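You operate a simulated robot arm through the tools that you are given. There is no shell and no other tool.

You are at the controls of a simulated robot arm. One attempt, no reset.

## Task
Aim the upper lamp at the large riser, the lower at the small one; thermostat to 10, both on.
Fine: aim before you switch on, so that nothing scorches.

It is judged by the outcome, as a careful person would: the job done as asked, and still so three seconds after it is handed in. It fails if anything else is knocked over, pushed out of place, dropped, spilled or broken.

## Robot
A 6-joint arm with a two-finger parallel gripper, fixed in place. Base frame: the origin is on the floor under the middle of its stand, x ahead of it, y to its left, z up. Units: mm, rad, N and s.
With the tool pointing down near the work surface it reaches from about 160 to 640 mm from the base axis. Its first joint turns from -2.897 to 2.897 rad. Payload 3.91 kg.
Tool frame: the origin (TCP) lies between the finger pads and is the grasp point; the fingertips stand 30 mm ahead of it; z points along the fingers, y is the line along which they close. Largest opening 110 mm; finger width 20, thickness 10; the body of the gripper, 48 by 112 mm, starts 55 mm behind the TCP.
Orientation is told as [roll, pitch, yaw] about the base's x, y, z axes, in that order, counted from this pose: with the fingers straight down and closing along the base's y, the tool's x points along the base's -x, its y along +y and its z along -z.

## Interface
- The arm moves only by the tool move_arm. Its argument "series" is a list of rows, each a list of 6 numbers: the shift along the tool's x, y, z in units of 20 mm (1.0 is 20 mm), then the turn, a rotation vector about the tool's x, y, z in units of 8 degrees (1.0 is 8 degrees). In form: [[dx, dy, dz, wx, wy, wz], ...]. A call has 1 to 20 rows; each row shifts and turns the commanded pose from where the row before left it, along the tool's axes as they then stand. "gripper" is the opening, from 0 (shut) to 1 (fully open), set as the call begins (left out, the last holds). A call with a number of a shift or a turn outside -1 to 1 is refused whole. Rows are played at 5 a second. More than 50 mm and 0.15 rad between two rows, or a gripper value outside its range, and nothing of the call is played. A pose out of reach is approached as far as the arm can. The call stops where the force on the tool passes 50 N (or 10 N more than at its start, if that is more) or the arm is blocked; 0.2 s more then pass. The fingers move at their own pace (about 45 mm/s each) and stop on an object; they squeeze with about 25 N. The grip force told is the motor's: it shows also when the fingers shut on nothing. Time passes only in rows, and 0.2 s behind the last, so rows that do not move let the fingers close. The reply holds the time, the measured pose of the TCP, the force on the tool along the base axes, the opening and the grip force, in the units named above and with some noise, with the torque about the TCP (base axes, N m) and any sound that the robot's microphone picked up.
- Cameras (640 x 400 px; columns grow to the right, rows downward): "scene" is fixed at [50.5, 503.2, 1463.9]; the picture's right is [-0.58, -0.81, 0.00], its down [-0.61, 0.44, -0.66] and it looks along [0.54, -0.38, -0.75] (base axes); focal length 250 px, centre (320, 200). "wrist" rides on the gripper at [71, 22, -107] in the tool frame; the picture's right is [-0.29, 0.96, 0.00], its down [-0.76, -0.23, -0.61] and it looks along [-0.58, -0.18, 0.79] (tool axes); focal length 243 px, centre (320, 200). There is no depth. A picture from a camera that has moved, and an enlarged one, comes with that camera's place and axes in the base frame and with its lens.
- grab_frame(camera): a new picture of that camera. It takes no simulated time.
- lift_body(by): slides the trunk up (or, below 0, down) by that many mm; the arm rides with it, the base frame stays. It gives what a move gives, with no picture.
- close_up(camera, box): a new picture of the part [left, top, right, bottom] of that camera's present view, enlarged. It takes no simulated time.
- finish_job(): hands the job in; it is judged then, once.

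Places have to be worked out from the pictures, the camera data and where the tool is seen. Open the gripper and draw the arm clear of the work before you hand the job in, unless the task says otherwise.

The tools are called after "Emit:" as name(argument=value, ...) on one line, values as JSON. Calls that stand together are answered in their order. move_arm: Moves the arm, as the interface text tells. Its arguments: {"type":"object","properties":{"series":{"type":"array"},"gripper":{"type":"number"}},"required":["series"]} The other tools are called the same way: lift_body (by) moves the trunk up or down; grab_frame (camera) takes a picture; close_up (camera, box) takes an enlarged picture of a part of a camera's view; finish_job () hands the job in.

At the start:

```text
t: 0.0
eef_pos: [345.6, 229.7, 1205.8]
tcp_rot: [0.001, 0.0, -0.001]
force: [0.2, 0.3, 0.5]
wrist_torque: [0.03, 0.02, -0.03]
grip_width: 110.2
grip_force: 0.0
trunk travel left (down, up): [-500.0, 90.0]
```

scene: 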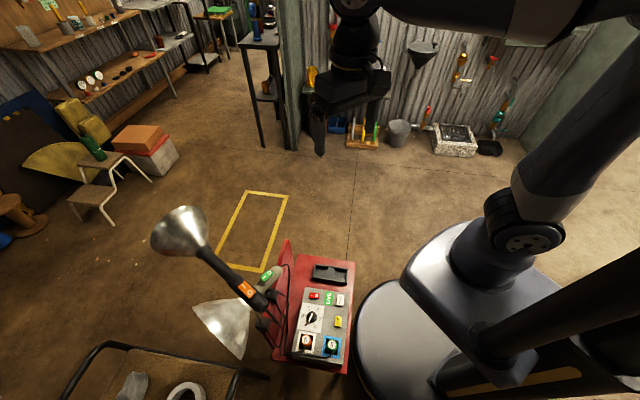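
wrist: 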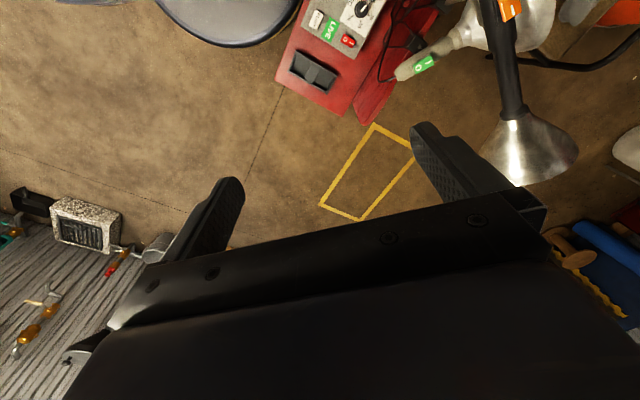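

I start by looking closely at the scene: there is a red control box with two lamps on arms, knobs and switches, and a yellow marked area. I'll enlarge the parts before moving anything.

Emit:
close_up(camera="scene", box=[220, 220, 380, 390])

Emit:
close_up(camera="scene", box=[60, 180, 380, 400])

Emit:
close_up(camera="wrist", box=[260, 0, 640, 220])

Emit:
close_up(camera="scene", box=[0, 60, 240, 260])

```text
2.35 times, centred on (300, 305) of scene
camera zoom: at [50.5, 503.2, 1463.9], right [-0.58, -0.81, 0.0], down [-0.61, 0.44, -0.66], along [0.54, -0.38, -0.75], focal length 587 px, centre (367, -47)
```

zoom: 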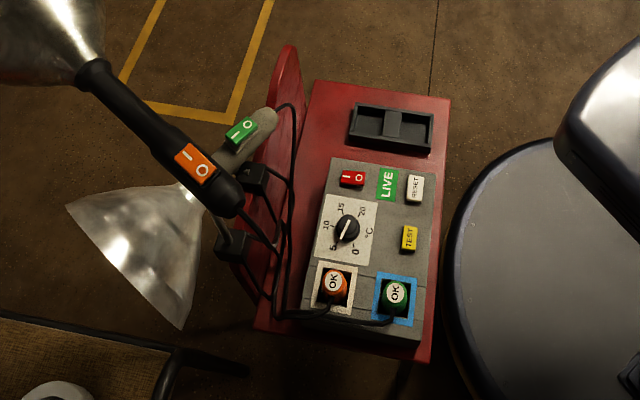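

```text
1.82 times, centred on (220, 290) of scene
camera zoom: at [50.5, 503.2, 1463.9], right [-0.58, -0.81, 0.0], down [-0.61, 0.44, -0.66], along [0.54, -0.38, -0.75], focal length 454 px, centre (502, 36)
```

zoom: 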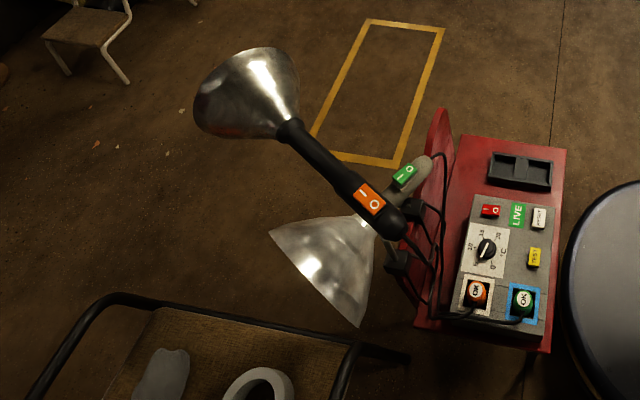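

```text
1.68 times, centred on (450, 110) of wrist
camera zoom: at [273.3, 252.4, 1312.5], right [0.29, 0.96, 0.0], down [0.76, -0.23, 0.61], along [0.58, -0.18, -0.79], focal length 409 px, centre (101, 352)
```

zoom: 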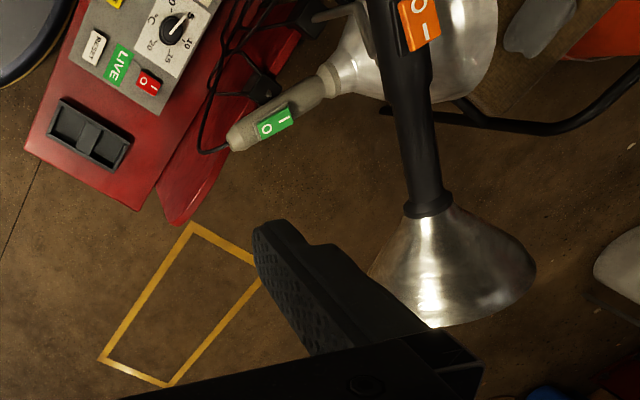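

```text
2.00 times, centred on (120, 160) of scene
camera zoom: at [50.5, 503.2, 1463.9], right [-0.58, -0.81, 0.0], down [-0.61, 0.44, -0.66], along [0.54, -0.38, -0.75], focal length 499 px, centre (720, 280)
```

zoom: 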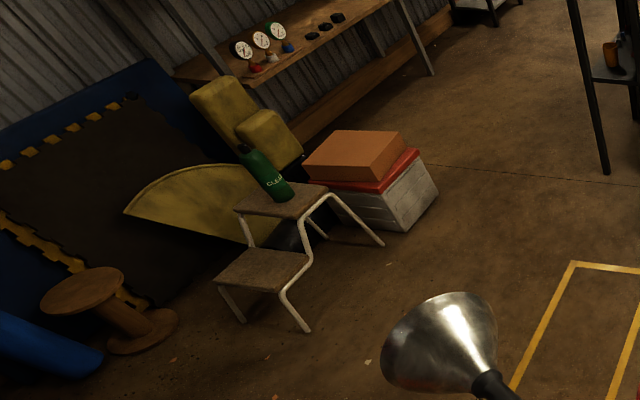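

The lamps' switches triangulate to about (340, 511, 878) for the upper (orange) and (426, 448, 704) for the lower (green), with the dial near (290, 370, 530). I still need to identify the "risers", so I turn the wrist camera towards +y in free air to look around.

Emit:
move_arm(series=[[0, 0, 0, 0, 0, -1], [0, 0, 0, 0, 0, -1], [0, 0, 0, 0, 0, -1], [0, 0, 0, 0, 0, -1], [0, 0, 0, 0, 0, -1], [0, 0, 0, 0, 0, -1], [0, 0, 0, 0, 0, -1], [0, 0, 0, 0, 0, -1]], gripper=0)

Emit:
grab_frame(camera="wrist")

Emit:
grab_frame(camera="scene")

```text
t: 1.8
eef_pos: [345.9, 229.2, 1204.6]
tcp_rot: [0.0, 0.0, 1.119]
force: [0.7, -0.4, 0.2]
wrist_torque: [-0.01, 0.02, -0.01]
grip_width: 0.2
grip_force: 25.3
trunk travel left (down, up): [-500.0, 90.0]
```

```text
taken
camera wrist: at [294.8, 175.9, 1312.4], right [-0.73, 0.68, 0.0], down [0.54, 0.58, 0.61], along [0.41, 0.45, -0.79], focal length 243 px, centre (320, 200)
```

wrist: 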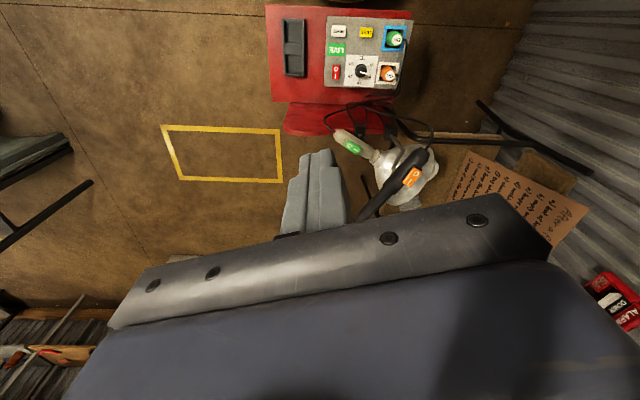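

```text
taken
```

scene: 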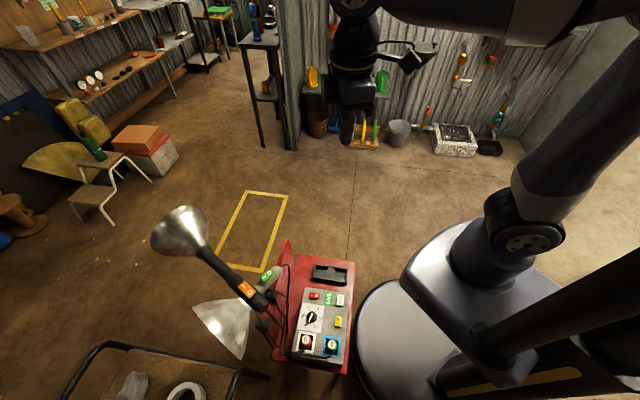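

There is a handwritten note ("After a …") behind the lamps; it may describe the procedure. I enlarge it (the wrist picture is upside down).

Emit:
close_up(camera="wrist", box=[430, 130, 600, 250])

Emit:
close_up(camera="wrist", box=[540, 180, 640, 360])

Emit:
close_up(camera="wrist", box=[250, 0, 450, 240])

```text
3.33 times, centred on (515, 190) of wrist
camera zoom: at [294.8, 175.9, 1312.4], right [-0.73, 0.68, 0.0], down [0.54, 0.58, 0.61], along [0.41, 0.45, -0.79], focal length 809 px, centre (-330, 233)
```

zoom: 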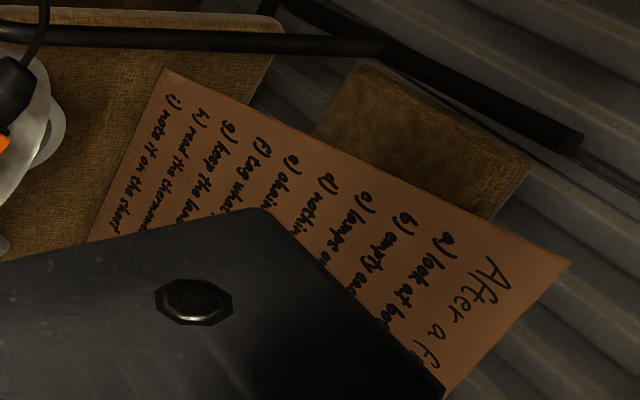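

```text
2.22 times, centred on (590, 270) of wrist
camera zoom: at [294.8, 175.9, 1312.4], right [-0.73, 0.68, 0.0], down [0.54, 0.58, 0.61], along [0.41, 0.45, -0.79], focal length 539 px, centre (-280, 44)
```

zoom: 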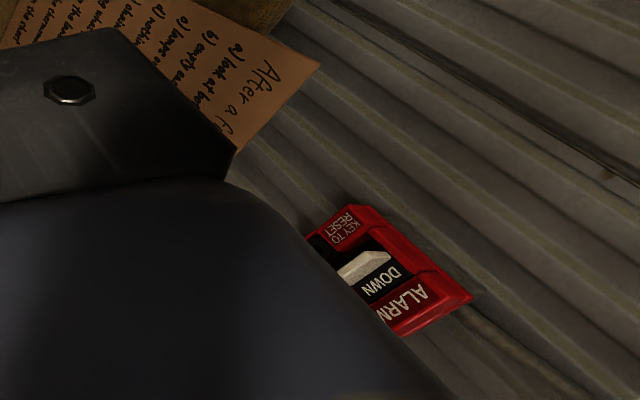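

```text
1.67 times, centred on (350, 120) of wrist
camera zoom: at [294.8, 175.9, 1312.4], right [-0.73, 0.68, 0.0], down [0.54, 0.58, 0.61], along [0.41, 0.45, -0.79], focal length 404 px, centre (270, 333)
```

zoom: 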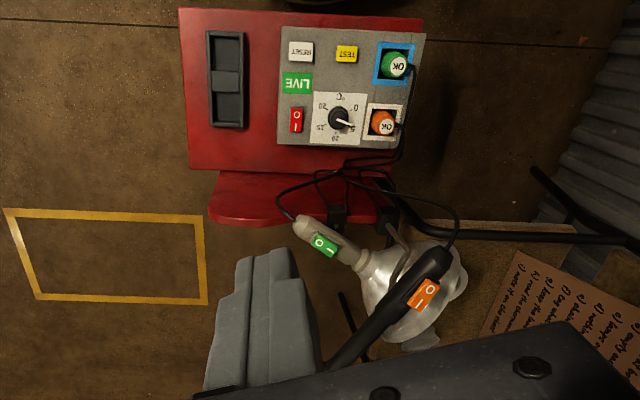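

The note is partly hidden by the gripper, so I turn the wrist further and tilt it to see the table, the note and what the lamps should be aimed at.

Emit:
move_arm(series=[[0, 0, 0, 0, 0, -1], [0, 0, 0, 0, 0, -1], [0, 0, 0, 0, 0, -1], [0, 0, 0, 0, -1, 0], [0, 0, 0, 0, -1, 0], [0, 0, 0, 0, -1, 0]])

Emit:
grab_frame(camera="wrist")

Emit:
grab_frame(camera="scene")

```text
t: 3.2
eef_pos: [345.3, 229.2, 1206.2]
tcp_rot: [-0.001, -0.423, 1.538]
force: [-0.3, -0.3, 0.3]
wrist_torque: [0.03, 0.0, -0.01]
grip_width: 0.0
grip_force: 25.3
trunk travel left (down, up): [-500.0, 90.0]
```

```text
taken
camera wrist: at [319.9, 122.1, 1273.2], right [-0.95, 0.3, 0.12], down [0.25, 0.44, 0.87], along [0.21, 0.85, -0.49], focal length 243 px, centre (320, 200)
```

wrist: 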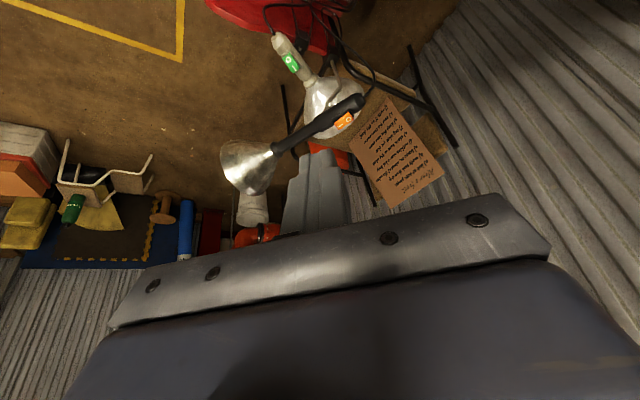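

```text
taken
```

scene: 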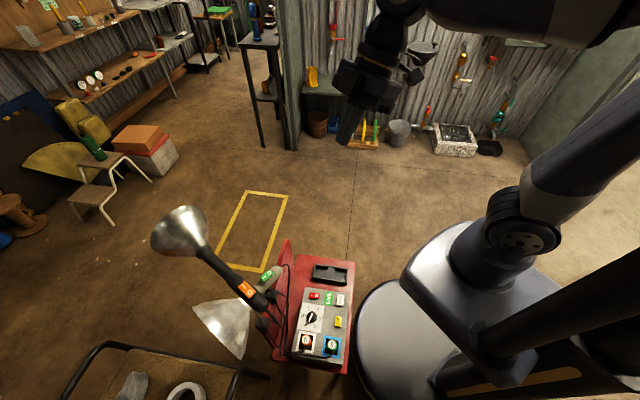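

Emit:
close_up(camera="wrist", box=[340, 90, 460, 215])

Emit:
close_up(camera="wrist", box=[180, 0, 460, 250])

Emit:
close_up(camera="wrist", box=[0, 100, 280, 280])

```text
3.20 times, centred on (400, 152) of wrist
camera zoom: at [319.9, 122.1, 1273.2], right [-0.95, 0.3, 0.12], down [0.25, 0.44, 0.87], along [0.21, 0.85, -0.49], focal length 776 px, centre (64, 352)
```

zoom: 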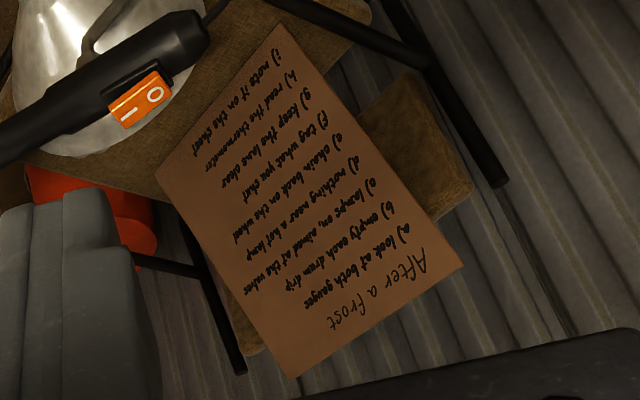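

```text
1.60 times, centred on (320, 125) of wrist
camera zoom: at [319.9, 122.1, 1273.2], right [-0.95, 0.3, 0.12], down [0.25, 0.44, 0.87], along [0.21, 0.85, -0.49], focal length 388 px, centre (320, 320)
```

zoom: 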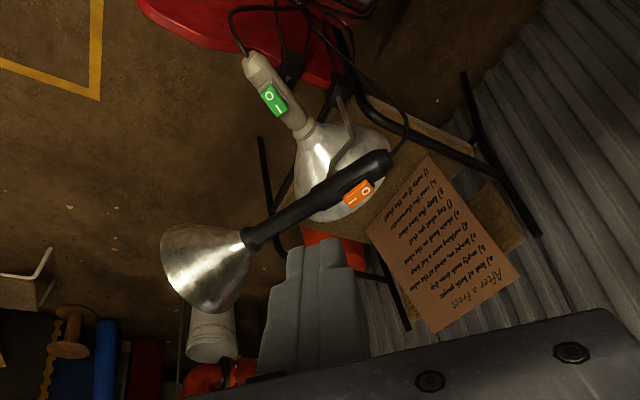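

```text
2.22 times, centred on (140, 190) of wrist
camera zoom: at [319.9, 122.1, 1273.2], right [-0.95, 0.3, 0.12], down [0.25, 0.44, 0.87], along [0.21, 0.85, -0.49], focal length 539 px, centre (720, 222)
```

zoom: 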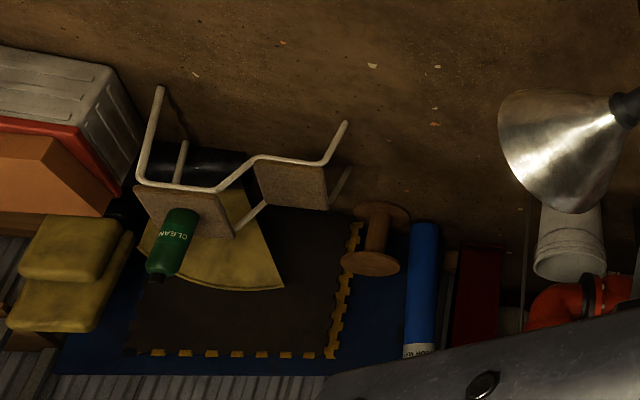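

The note reads "After a frost … lamps on, aimed at the valves; nothing near a hot lamp …", so the risers are probably sprinkler-pipe valves; a red pipe shows just beyond the upper lamp. I tilt the wrist further up to see that area.

Emit:
move_arm(series=[[0, 0, 0, 0, -1, 0], [0, 0, 0, 0, -1, 0], [0, 0, 0, 0, -1, 0], [0, 0, 0, 0, -1, 0]])

Emit:
grab_frame(camera="wrist")

```text
t: 4.2
eef_pos: [345.3, 230.2, 1207.1]
tcp_rot: [-0.001, -0.98, 1.536]
force: [-0.8, -0.1, 0.6]
wrist_torque: [0.01, 0.0, -0.04]
grip_width: 0.0
grip_force: 25.0
trunk travel left (down, up): [-500.0, 90.0]
```

```text
taken
camera wrist: at [318.9, 102.7, 1206.5], right [-0.95, 0.2, 0.24], down [0.23, -0.09, 0.97], along [0.21, 0.98, 0.04], focal length 243 px, centre (320, 200)
```

wrist: 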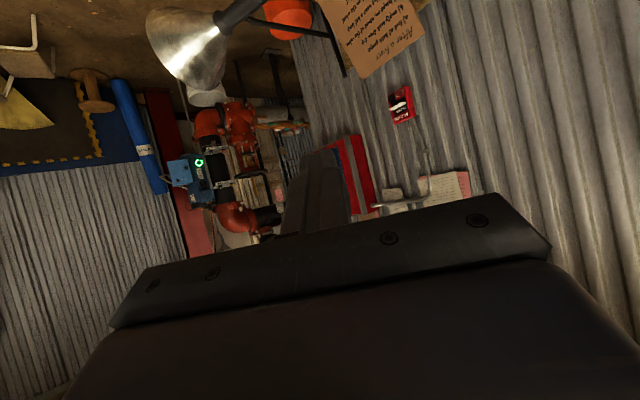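

Emit:
close_up(camera="wrist", box=[130, 50, 350, 260])

Emit:
close_up(camera="wrist", box=[330, 70, 500, 220])

```text
1.90 times, centred on (240, 155) of wrist
camera zoom: at [318.9, 102.7, 1206.5], right [-0.95, 0.2, 0.24], down [0.23, -0.09, 0.97], along [0.21, 0.98, 0.04], focal length 462 px, centre (472, 286)
```

zoom: 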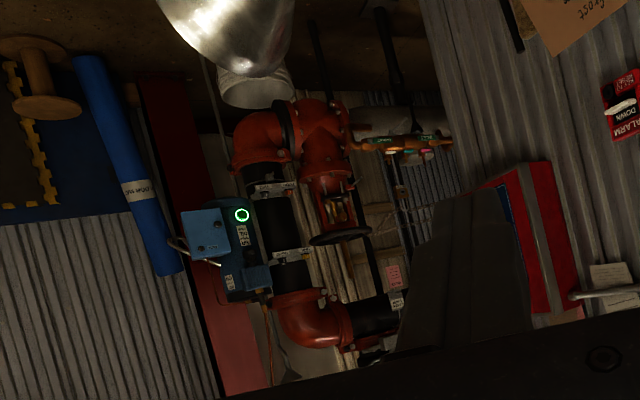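

```text
2.67 times, centred on (415, 145) of wrist
camera zoom: at [318.9, 102.7, 1206.5], right [-0.95, 0.2, 0.24], down [0.23, -0.09, 0.97], along [0.21, 0.98, 0.04], focal length 647 px, centre (67, 347)
```

zoom: 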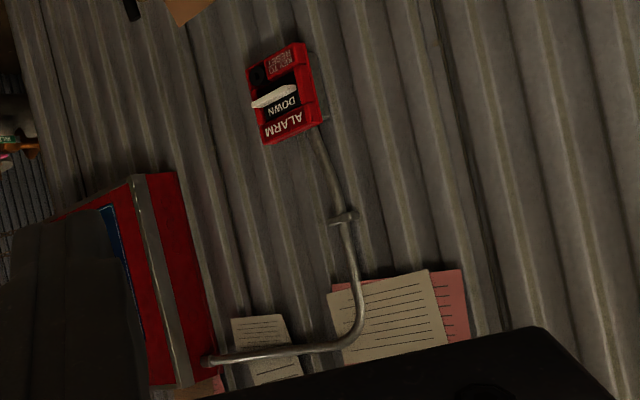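

The large red pipework with a handwheel sits at azimuth about 60° from the robot, partly hidden by the fingers. I open the gripper, tilt up a bit more and turn towards it.

Emit:
move_arm(series=[[0, 0, 0, 0, -1, 0], [0, 0, 0, 0, -1, 0], [0, 0, 0, 0.95, 0, 0.31], [0, 0, 0, 0.95, 0, 0.31], [0, 0, 0, 0, 0, 0], [0, 0, 0, 0, 0, 0]], gripper=1)

Emit:
grab_frame(camera="wrist")

Emit:
close_up(camera="wrist", box=[200, 0, 430, 240])

```text
t: 5.6
eef_pos: [346.2, 229.2, 1206.2]
tcp_rot: [0.0, -1.257, 1.255]
force: [0.6, 0.4, -0.2]
wrist_torque: [0.06, 0.02, 0.0]
grip_width: 109.9
grip_force: 0.0
trunk travel left (down, up): [-500.0, 90.0]
```

```text
taken
camera wrist: at [286.4, 119.8, 1170.8], right [-0.88, 0.38, 0.28], down [0.11, -0.4, 0.91], along [0.46, 0.83, 0.31], focal length 243 px, centre (320, 200)
```

wrist: 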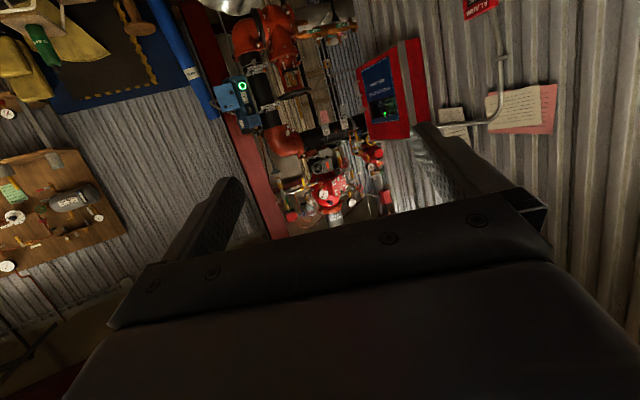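

```text
1.67 times, centred on (315, 120) of wrist
camera zoom: at [286.4, 119.8, 1170.8], right [-0.88, 0.38, 0.28], down [0.11, -0.4, 0.91], along [0.46, 0.83, 0.31], focal length 404 px, centre (328, 333)
```

zoom: 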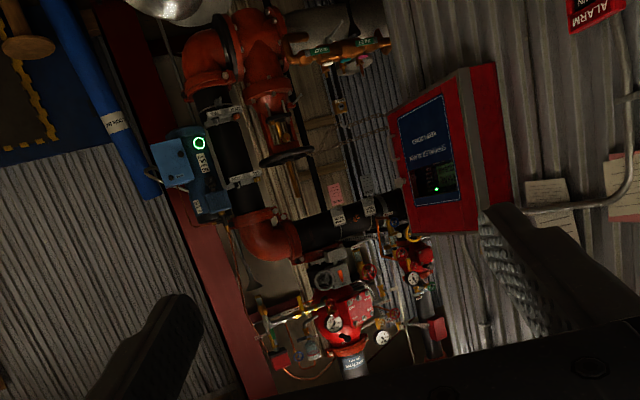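

More of the pipework is visible: a large red valve with a gauge and a smaller one to its side. I enlarge that area for detail.

Emit:
close_up(camera="wrist", box=[260, 120, 400, 235])

Emit:
close_up(camera="wrist", box=[220, 0, 380, 130])

```text
3.48 times, centred on (330, 178) of wrist
camera zoom: at [286.4, 119.8, 1170.8], right [-0.88, 0.38, 0.28], down [0.11, -0.4, 0.91], along [0.46, 0.83, 0.31], focal length 844 px, centre (285, 278)
```

zoom: 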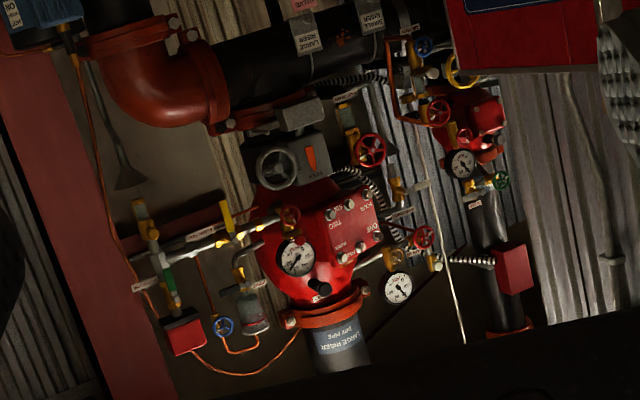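

```text
3.08 times, centred on (300, 65) of wrist
camera zoom: at [286.4, 119.8, 1170.8], right [-0.88, 0.38, 0.28], down [0.11, -0.4, 0.91], along [0.46, 0.83, 0.31], focal length 746 px, centre (382, 615)
```

zoom: 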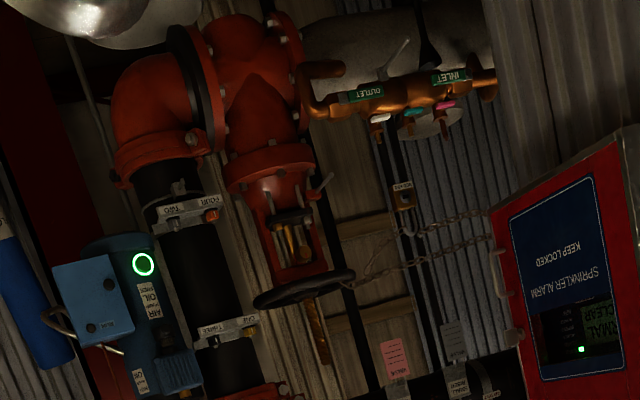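

The labels read "LARGE RISER – DRY PIPE" on the big red valve and "SMALL RISER" on the smaller one to its right (upside-down picture). To triangulate their positions I lower the trunk 200 mm for parallax; the gripper stays well away (y≈230) from lamps (y>500).

Emit:
lift_body(by=-200)

Emit:
grab_frame(camera="wrist")

Emit:
close_up(camera="wrist", box=[260, 60, 400, 235])

Emit:
grab_frame(camera="scene")

```text
t: 7.8
eef_pos: [345.5, 229.5, 1006.1]
tcp_rot: [0.003, -1.257, 1.256]
force: [1.2, 0.1, -0.7]
wrist_torque: [0.03, 0.01, -0.01]
grip_width: 110.0
grip_force: 0.0
trunk travel left (down, up): [-300.0, 290.0]
```

```text
taken
camera wrist: at [286.3, 119.8, 970.9], right [-0.88, 0.38, 0.28], down [0.11, -0.4, 0.91], along [0.46, 0.83, 0.31], focal length 243 px, centre (320, 200)
```

wrist: 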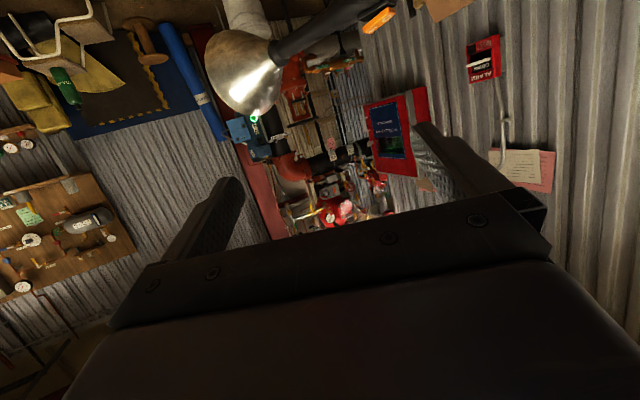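

```text
2.29 times, centred on (330, 148) of wrist
camera zoom: at [286.3, 119.8, 970.9], right [-0.88, 0.38, 0.28], down [0.11, -0.4, 0.91], along [0.46, 0.83, 0.31], focal length 555 px, centre (297, 320)
```

zoom: 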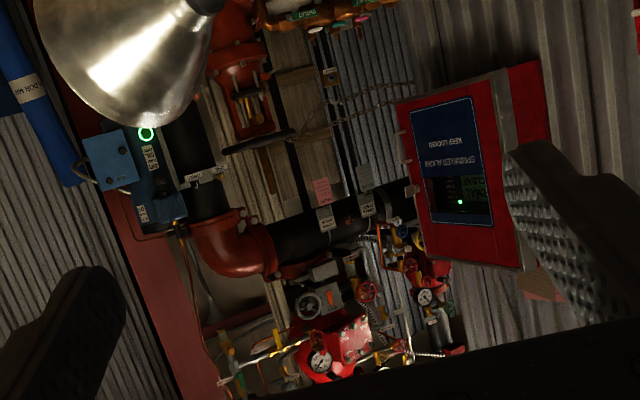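

```text
taken
```

scene: 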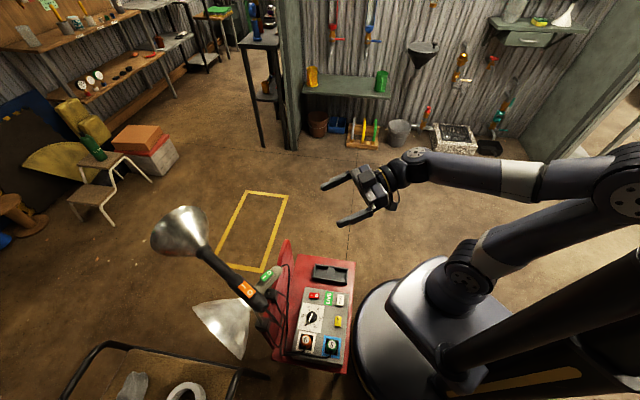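

The large riser's valve triangulates to about (1090, 1750, 1700) and the small one to about (785, 2030, 1610), so both lamps must point up by about 29° at azimuths of roughly 58° and 76°. Now I tilt the wrist back down to study the lamps' mounts and joints from closer.

Emit:
move_arm(series=[[0, 0, 0, 0, 1, 0], [0, 0, 0, 0, 1, 0], [0, 0, 0, 0, 1, 0], [0, 0, 0, 0, 1, 0], [0, 0, 0, 0, 1, 0], [0, 0, 0, 0, 1, 0]])

Emit:
grab_frame(camera="wrist")

Emit:
close_up(camera="wrist", box=[220, 0, 500, 220])

```text
t: 9.2
eef_pos: [346.0, 230.3, 1005.7]
tcp_rot: [-0.001, -0.417, 1.257]
force: [-0.1, 0.6, 0.4]
wrist_torque: [0.01, -0.01, -0.02]
grip_width: 110.2
grip_force: 0.1
trunk travel left (down, up): [-300.0, 290.0]
```

```text
taken
camera wrist: at [290.6, 134.1, 1075.0], right [-0.83, 0.55, 0.12], down [0.36, 0.36, 0.86], along [0.43, 0.76, -0.49], focal length 243 px, centre (320, 200)
```

wrist: 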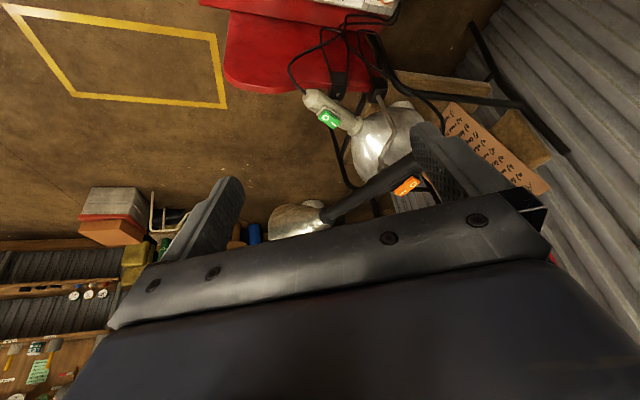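

```text
1.82 times, centred on (360, 110) of wrist
camera zoom: at [290.6, 134.1, 1075.0], right [-0.83, 0.55, 0.12], down [0.36, 0.36, 0.86], along [0.43, 0.76, -0.49], focal length 441 px, centre (247, 364)
```

zoom: 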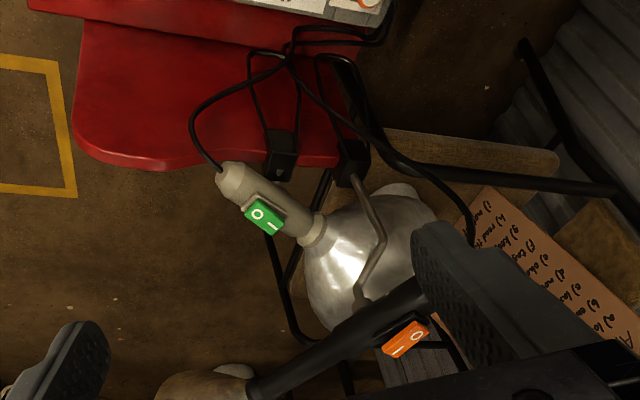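

The lamps sit on bent rods from two black brackets on the red back board. I tilt up 16° and shift sideways so the upper lamp and its joint come clear of the fingers in the picture.

Emit:
move_arm(series=[[0, 0, 0, 0, -1, 0], [0, 0, 0, 0, -1, 0], [0, 0, 0, -0.64, 0, -0.77], [0, 0, 0, -0.64, 0, -0.77]])

Emit:
grab_frame(camera="wrist")

Emit:
close_up(camera="wrist", box=[200, 0, 440, 220])

```text
t: 10.2
eef_pos: [346.2, 229.7, 1007.0]
tcp_rot: [-0.003, -0.697, 1.539]
force: [-0.5, 0.1, 0.4]
wrist_torque: [0.0, -0.02, -0.01]
grip_width: 110.2
grip_force: 0.0
trunk travel left (down, up): [-300.0, 290.0]
```

```text
taken
camera wrist: at [319.1, 108.1, 1042.4], right [-0.95, 0.25, 0.19], down [0.24, 0.18, 0.95], along [0.21, 0.95, -0.23], focal length 243 px, centre (320, 200)
```

wrist: 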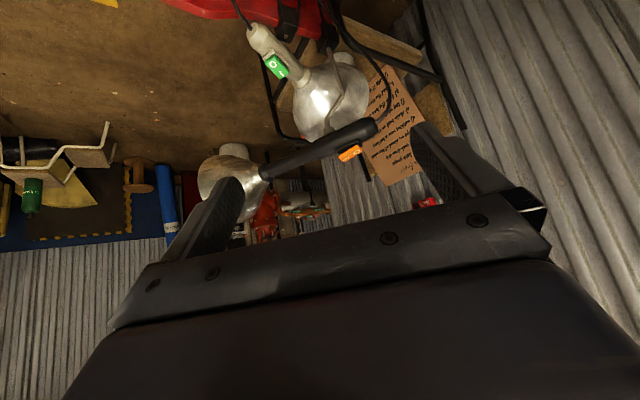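

```text
1.82 times, centred on (320, 110) of wrist
camera zoom: at [319.1, 108.1, 1042.4], right [-0.95, 0.25, 0.19], down [0.24, 0.18, 0.95], along [0.21, 0.95, -0.23], focal length 441 px, centre (320, 364)
```

zoom: 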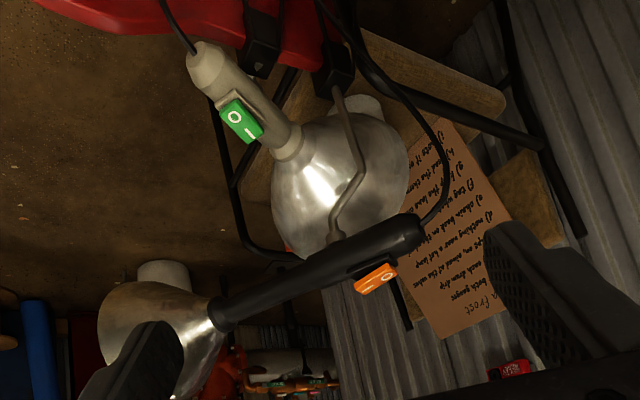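

The upper lamp's handle is roughly horizontal at z≈846 from tail (300, 498) to neck (525, 565), with its joint under the handle near (364, 512, 818). I move to a view from the -x side to see the joints and brackets from another direction, staying above z≈970.

Emit:
move_arm(series=[[0, 0, 0, 0.64, 0, 0.767], [0, 0, 0, 0.64, 0, 0.767], [0, 0, 0, 0.64, 0, 0.767], [0, 0, 0, 0.64, 0, 0.767], [0, 0, 0, 0.64, 0, 0.767], [0, 0, 0, 0.64, 0, 0.767], [0, 0, 0, 0.64, 0, 0.767], [0, 0, 0, 0.64, 0, 0.767], [0, 0, 0, 0.64, 0, 0.767], [0, 0, 0, 0.64, 0, 0.767], [0, 0, 0, 0.64, 0, 0.767]])

Emit:
move_arm(series=[[0.6, 0, -0.5, 0, 0, 0], [0.6, 0, -0.5, 0, 0, 0], [0.6, 0.5, -0.5, 0, 0, 0], [0.6, 0.9, -0.5, 0, 0, 0], [0.6, 0.9, -0.5, 0, 0, 0], [0.6, 0.9, -0.5, 0, 0, 0], [0, 0.9, 0, 0, 0, 0], [0, 0.9, 0, 0, 0, 0], [0, 0.9, 0, 0, 0, 0], [0, 0.9, 0, 0, 0, 0], [0, 0.9, 0, 0, 0, 0]])

Emit:
grab_frame(camera="wrist")

Emit:
grab_frame(camera="scene")

```text
t: 12.6
eef_pos: [346.1, 229.2, 1007.2]
tcp_rot: [0.002, -0.698, -0.001]
force: [0.4, -0.6, 0.3]
wrist_torque: [0.04, -0.01, 0.0]
grip_width: 110.1
grip_force: 0.1
trunk travel left (down, up): [-300.0, 290.0]
```

```text
t: 15.0
eef_pos: [251.5, 384.7, 1006.6]
tcp_rot: [0.005, -0.696, -0.002]
force: [-0.1, -0.2, 0.0]
wrist_torque: [0.0, 0.0, 0.03]
grip_width: 110.0
grip_force: 0.1
trunk travel left (down, up): [-300.0, 290.0]
```

```text
taken
camera wrist: at [127.1, 406.5, 1041.6], right [0.22, 0.96, 0.19], down [0.19, -0.23, 0.95], along [0.96, -0.17, -0.24], focal length 243 px, centre (320, 200)
```

wrist: 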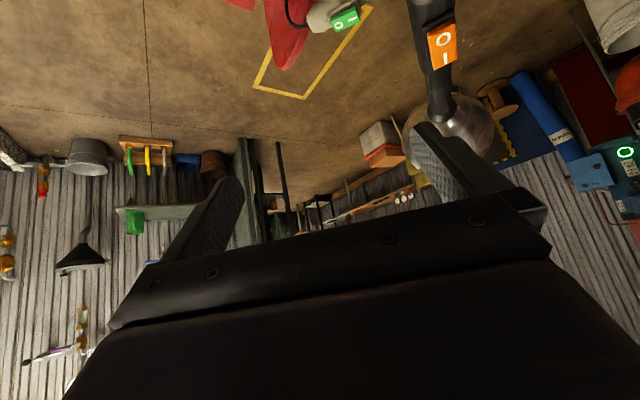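

```text
taken
```

scene: 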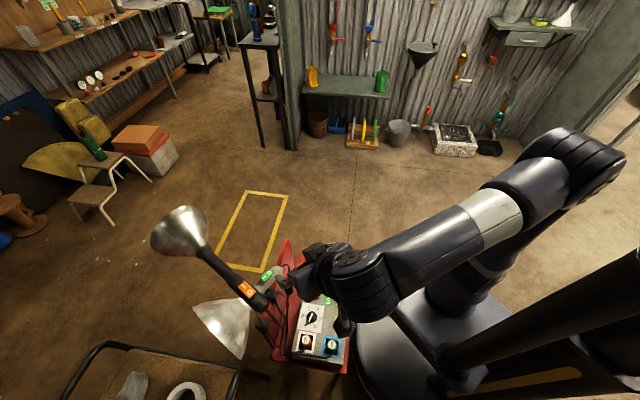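

The view is too horizontal; I tilt the wrist down by 24° to bring the lamp mounts into the picture.

Emit:
move_arm(series=[[0, 0, 0, 0, 1, 0], [0, 0, 0, 0, 1, 0], [0, 0, 0, 0, 1, 0]])

Emit:
grab_frame(camera="wrist")

Emit:
close_up(camera="wrist", box=[200, 0, 520, 220])

```text
t: 15.8
eef_pos: [252.2, 384.3, 1006.2]
tcp_rot: [0.002, -0.276, 0.003]
force: [-0.4, -0.1, -0.3]
wrist_torque: [0.0, -0.02, 0.0]
grip_width: 110.1
grip_force: 0.0
trunk travel left (down, up): [-300.0, 290.0]
```

```text
taken
camera wrist: at [153.0, 405.9, 1089.1], right [0.28, 0.96, 0.08], down [0.57, -0.23, 0.79], along [0.78, -0.17, -0.61], focal length 243 px, centre (320, 200)
```

wrist: 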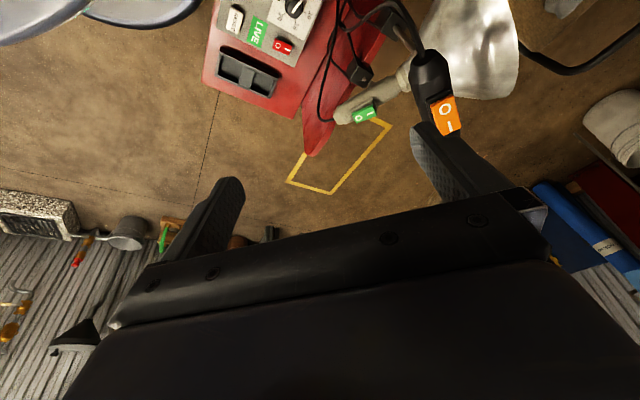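

```text
1.82 times, centred on (360, 110) of wrist
camera zoom: at [153.0, 405.9, 1089.1], right [0.28, 0.96, 0.08], down [0.57, -0.23, 0.79], along [0.78, -0.17, -0.61], focal length 441 px, centre (247, 364)
```

zoom: 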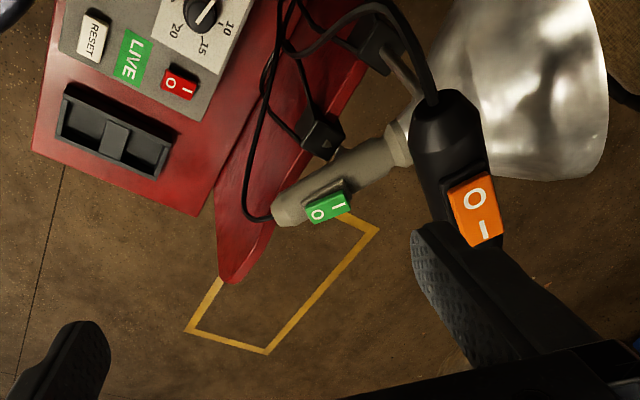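

This view gives consistent triangulation: lower lamp tail (429, 394, 685), neck (393, 514, 692); upper lamp tail (292, 498, 848). I enlarge the area of the lower lamp's bracket and the panel to learn joint type and the rocker states.

Emit:
close_up(camera="wrist", box=[320, 20, 480, 140])

Emit:
close_up(camera="wrist", box=[200, 0, 350, 100])

Emit:
close_up(camera="scene", box=[180, 190, 300, 370])

```text
3.33 times, centred on (400, 80) of wrist
camera zoom: at [153.0, 405.9, 1089.1], right [0.28, 0.96, 0.08], down [0.57, -0.23, 0.79], along [0.78, -0.17, -0.61], focal length 809 px, centre (53, 600)
```

zoom: 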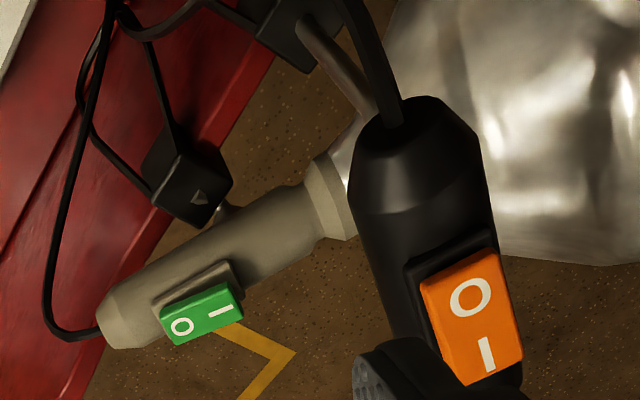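

```text
4.00 times, centred on (275, 50) of wrist
camera zoom: at [153.0, 405.9, 1089.1], right [0.28, 0.96, 0.08], down [0.57, -0.23, 0.79], along [0.78, -0.17, -0.61], focal length 970 px, centre (500, 800)
```

zoom: 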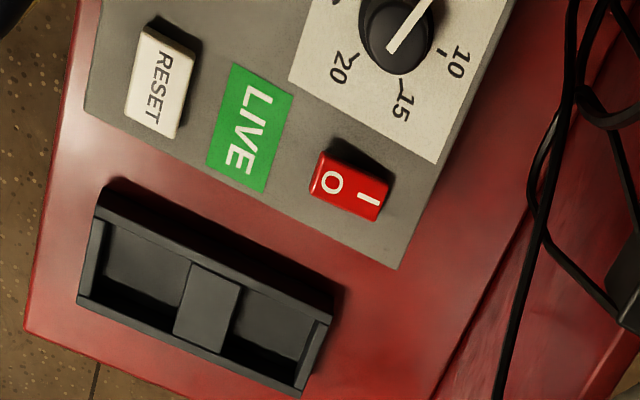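

```text
2.22 times, centred on (240, 280) of scene
camera zoom: at [50.5, 503.2, 1463.9], right [-0.58, -0.81, 0.0], down [-0.61, 0.44, -0.66], along [0.54, -0.38, -0.75], focal length 555 px, centre (498, 22)
```

zoom: 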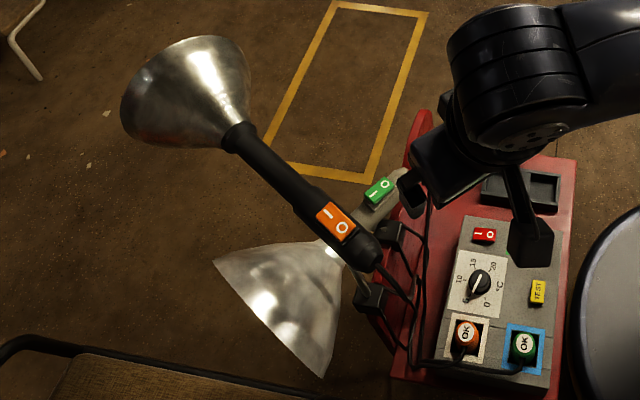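

The panel board runs at azimuth 139° behind the panel, with the lower lamp's joint near (404, 466, 661). My plan is to grip the upper lamp's handle between switch and reflector, yaw it about its joint to azimuth ≈60° and pitch it up ≈30°, so I move to a hover above the handle at z≈960 first.

Emit:
move_arm(series=[[0, 0, 0, -0.276, 0, -0.961], [0, 0, 0, -0.276, 0, -0.961], [-0.862, 0.484, 0.3, 0, 0, 0], [-0.862, 0.484, 0.3, 0, 0, 0], [-0.862, 0.484, 0.3, 0, 0, 0], [-0.862, 0.484, 0.3, 0, 0, 0], [-0.862, 0.484, 0.3, 0, 0, 0], [-0.862, 0.484, 0.3, 0, 0, 0], [-0.862, 0.484, 0.3, 0, 0, 0], [-0.862, 0.484, 0.3, 0, 0, 0], [-0.862, 0.484, 0.3, 0, 0, 0], [-0.862, 0.484, 0.3, 0, 0, 0]])

Emit:
grab_frame(camera="wrist")

Emit:
grab_frame(camera="scene")

```text
t: 18.4
eef_pos: [401.1, 526.8, 998.8]
tcp_rot: [0.004, -0.278, 0.28]
force: [-0.1, 0.0, 0.4]
wrist_torque: [0.03, -0.01, -0.03]
grip_width: 110.4
grip_force: 0.1
trunk travel left (down, up): [-300.0, 290.0]
```

```text
taken
camera wrist: at [299.9, 521.1, 1081.5], right [0.0, 1.0, 0.08], down [0.61, -0.07, 0.79], along [0.8, 0.05, -0.6], focal length 243 px, centre (320, 200)
```

wrist: 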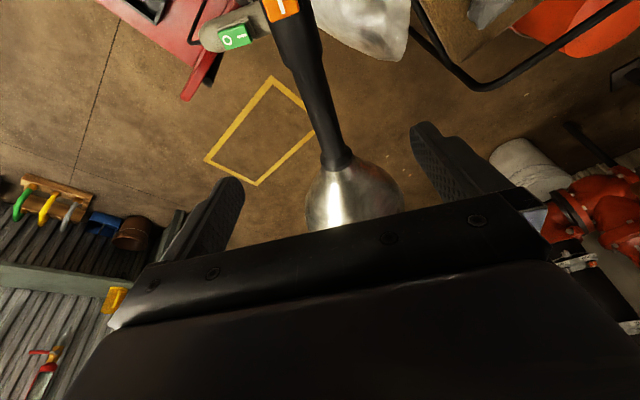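

```text
taken
```

scene: 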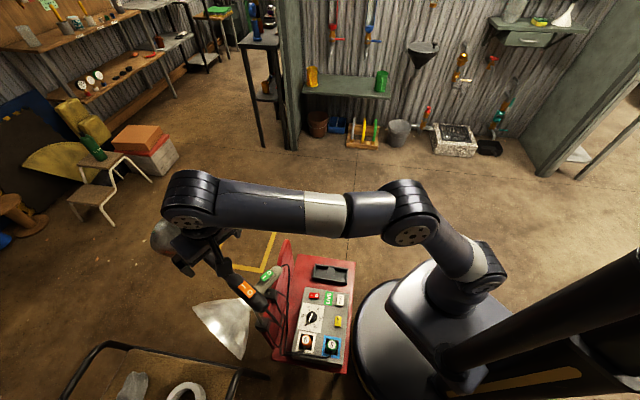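

I'm hovering at (401, 527, 999). I enlarge the handle in this view to fix its line precisely before descending.

Emit:
close_up(camera="wrist", box=[200, 0, 460, 200])

```text
2.00 times, centred on (330, 100) of wrist
camera zoom: at [299.9, 521.1, 1081.5], right [0.0, 1.0, 0.08], down [0.61, -0.07, 0.79], along [0.8, 0.05, -0.6], focal length 485 px, centre (300, 400)
```

zoom: 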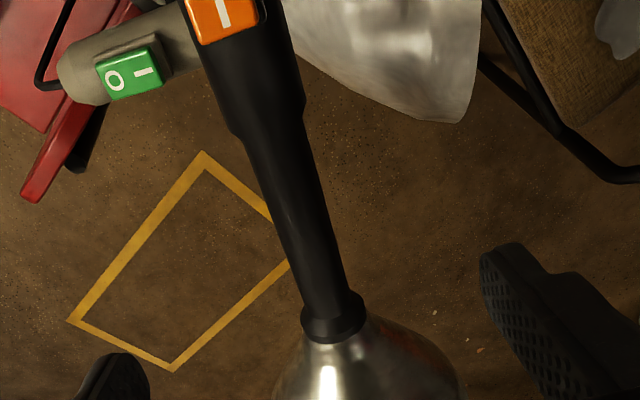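

The handle's thin part (≈29 mm wide) passes (445, 540, 845), exactly along the tool axis from here. I descend 155 mm along the tool with the gripper open, straddling the handle.

Emit:
move_arm(series=[[0, 0, 1, 0, 0, 0], [0, 0, 1, 0, 0, 0], [0, 0, 1, 0, 0, 0], [0, 0, 1, 0, 0, 0], [0, 0, 1, 0, 0, 0], [0, 0, 1, 0, 0, 0], [0, 0, 1, 0, 0, 0], [0, 0, 0.75, 0, 0, 0]])

Emit:
grab_frame(camera="wrist")

Emit:
grab_frame(camera="scene")

```text
t: 20.2
eef_pos: [439.2, 541.1, 847.4]
tcp_rot: [0.004, -0.278, 0.281]
force: [0.2, 1.0, -0.7]
wrist_torque: [0.01, 0.02, 0.03]
grip_width: 109.8
grip_force: 0.1
trunk travel left (down, up): [-300.0, 290.0]
```

```text
taken
camera wrist: at [338.0, 534.6, 930.0], right [0.0, 1.0, 0.08], down [0.61, -0.07, 0.79], along [0.8, 0.05, -0.6], focal length 243 px, centre (320, 200)
```

wrist: 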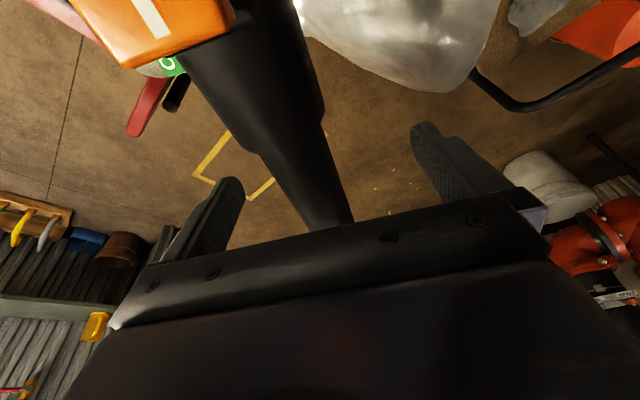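

```text
taken
```

scene: 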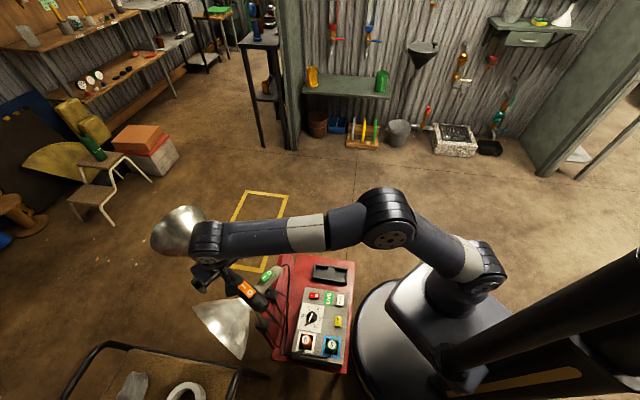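

The handle lies centred between the open fingers, well forward of the orange switch. I close the gripper on it.

Emit:
move_arm(series=[[0, 0, 0, 0, 0, 0], [0, 0, 0, 0, 0, 0], [0, 0, 0, 0, 0, 0], [0, 0, 0, 0, 0, 0], [0, 0, 0, 0, 0, 0], [0, 0, 0, 0, 0, 0], [0, 0, 0, 0, 0, 0]], gripper=0)

Emit:
grab_frame(camera="wrist")

```text
t: 21.8
eef_pos: [439.0, 540.1, 848.3]
tcp_rot: [0.004, -0.277, 0.282]
force: [2.3, -5.0, -0.4]
wrist_torque: [0.1, -0.15, 0.58]
grip_width: 30.3
grip_force: 44.3
trunk travel left (down, up): [-300.0, 290.0]
```

```text
taken
camera wrist: at [338.5, 534.0, 930.4], right [0.0, 1.0, 0.08], down [0.61, -0.07, 0.79], along [0.8, 0.05, -0.6], focal length 243 px, centre (320, 200)
```

wrist: 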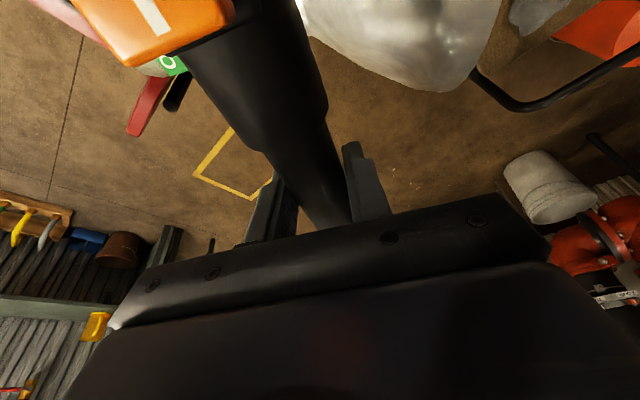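

Gripped at 30.3 mm width with small forces. I now yaw the lamp about its joint (≈(363, 518)) in 4° steps, first 12° as a trial to feel the joint.

Emit:
move_arm(series=[[0.0091, 0.272, -0.0026, -0.1372, 0, -0.4808], [0.0091, 0.272, -0.0026, -0.1372, 0, -0.4808], [0.0091, 0.272, -0.0026, -0.1372, 0, -0.4808]])

Emit:
grab_frame(camera="wrist")

Emit:
grab_frame(camera="scene")

```text
t: 22.6
eef_pos: [433.3, 553.1, 847.1]
tcp_rot: [0.003, -0.275, 0.491]
force: [-6.1, -12.7, -2.4]
wrist_torque: [-0.32, 0.53, 0.54]
grip_width: 29.9
grip_force: 44.4
trunk travel left (down, up): [-300.0, 290.0]
```

```text
taken
camera wrist: at [336.5, 526.5, 930.7], right [-0.21, 0.98, 0.08], down [0.61, 0.06, 0.79], along [0.77, 0.21, -0.61], focal length 243 px, centre (320, 200)
```

wrist: 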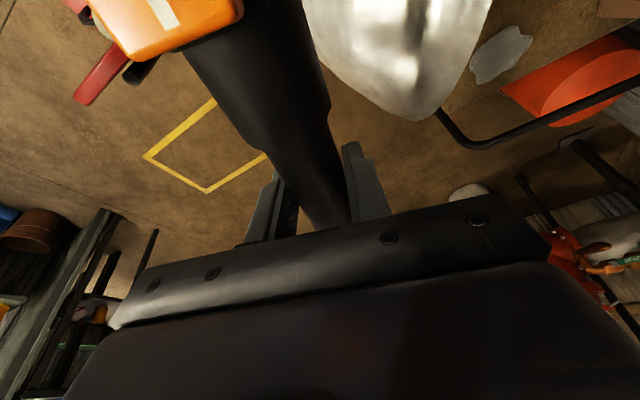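

```text
taken
```

scene: 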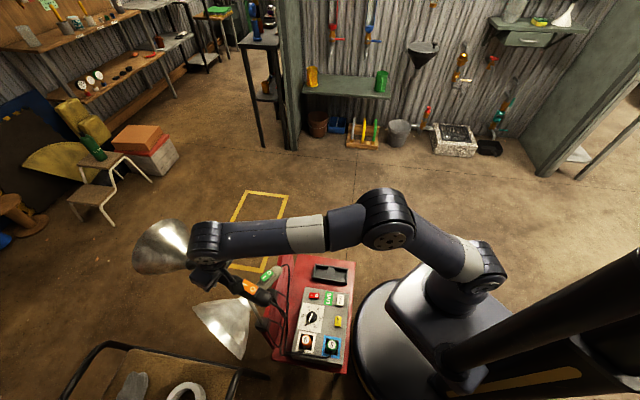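

The lamp follows the gripper (reaction ≈13 N, some pull toward the joint). I continue yawing 16° with a slight inward correction.

Emit:
move_arm(series=[[0.0331, 0.272, -0.0096, -0.1372, 0, -0.4808], [0.0331, 0.272, -0.0096, -0.1372, 0, -0.4808], [0.0331, 0.272, -0.0096, -0.1372, 0, -0.4808], [0.0331, 0.272, -0.0096, -0.1372, 0, -0.4808]])

```text
t: 23.6
eef_pos: [421.3, 570.1, 847.4]
tcp_rot: [0.004, -0.281, 0.771]
force: [2.8, -15.5, -4.4]
wrist_torque: [-0.9, 0.77, 0.79]
grip_width: 29.8
grip_force: 44.9
trunk travel left (down, up): [-300.0, 290.0]
```

Yaw is now 44°, forces are moderate. I continue 16° more to reach azimuth 60°.

Emit:
move_arm(series=[[0.0331, 0.272, -0.0096, -0.1372, 0, -0.4808], [0.0331, 0.272, -0.0096, -0.1372, 0, -0.4808], [0.0331, 0.272, -0.0096, -0.1372, 0, -0.4808], [0.0331, 0.272, -0.0096, -0.1372, 0, -0.4808]])

Emit:
grab_frame(camera="wrist")

Emit:
grab_frame(camera="scene")

```text
t: 24.6
eef_pos: [404.2, 582.3, 846.6]
tcp_rot: [0.002, -0.28, 1.05]
force: [14.6, -9.3, -8.5]
wrist_torque: [-0.43, 0.25, 1.15]
grip_width: 30.0
grip_force: 45.2
trunk travel left (down, up): [-300.0, 290.0]
```

```text
taken
camera wrist: at [335.6, 509.0, 930.3], right [-0.69, 0.72, 0.08], down [0.48, 0.37, 0.79], along [0.54, 0.59, -0.6], focal length 243 px, centre (320, 200)
```

wrist: 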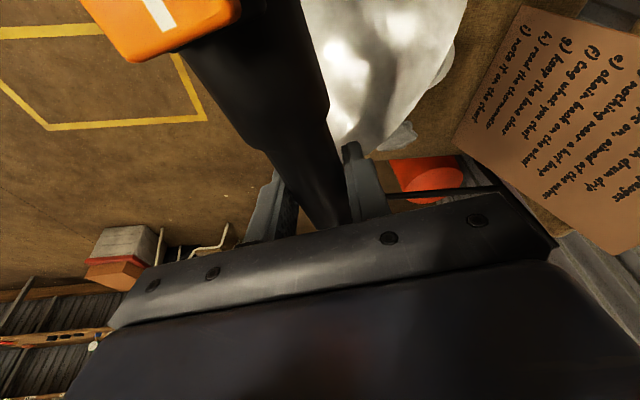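

```text
taken
```

scene: 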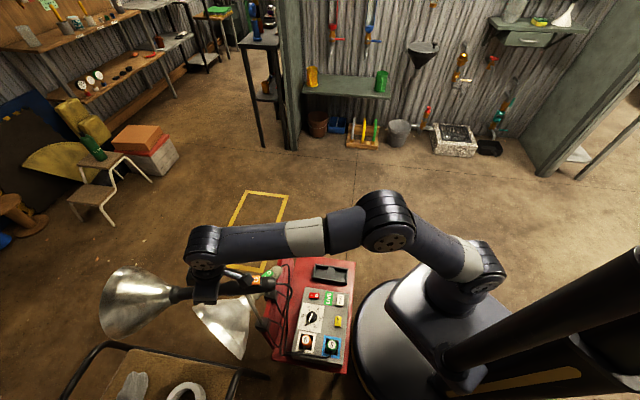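

The upper lamp's azimuth is ≈60° now. Next I pitch it up about its joint, first 8° as a trial while watching for slipping.

Emit:
move_arm(series=[[0.0293, 0, -0.2733, 0, -0.5, 0], [0.0293, 0, -0.2733, 0, -0.5, 0]])

Emit:
grab_frame(camera="wrist")

Emit:
grab_frame(camera="scene")

```text
t: 25.2
eef_pos: [400.5, 581.3, 852.8]
tcp_rot: [0.004, -0.416, 1.049]
force: [21.4, 9.6, -27.3]
wrist_torque: [-0.4, 0.1, 1.05]
grip_width: 30.4
grip_force: 44.8
trunk travel left (down, up): [-300.0, 290.0]
```

```text
taken
camera wrist: at [327.0, 497.7, 921.4], right [-0.7, 0.71, 0.12], down [0.43, 0.27, 0.86], along [0.58, 0.65, -0.49], focal length 243 px, centre (320, 200)
```

wrist: 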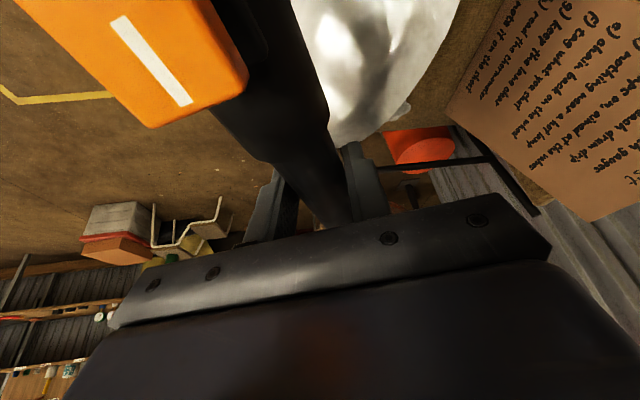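

```text
taken
```

scene: 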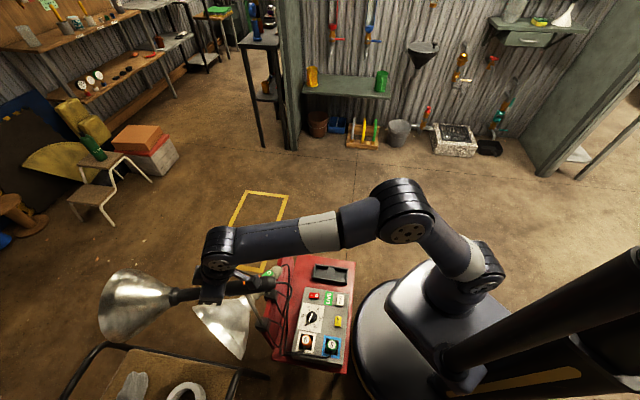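

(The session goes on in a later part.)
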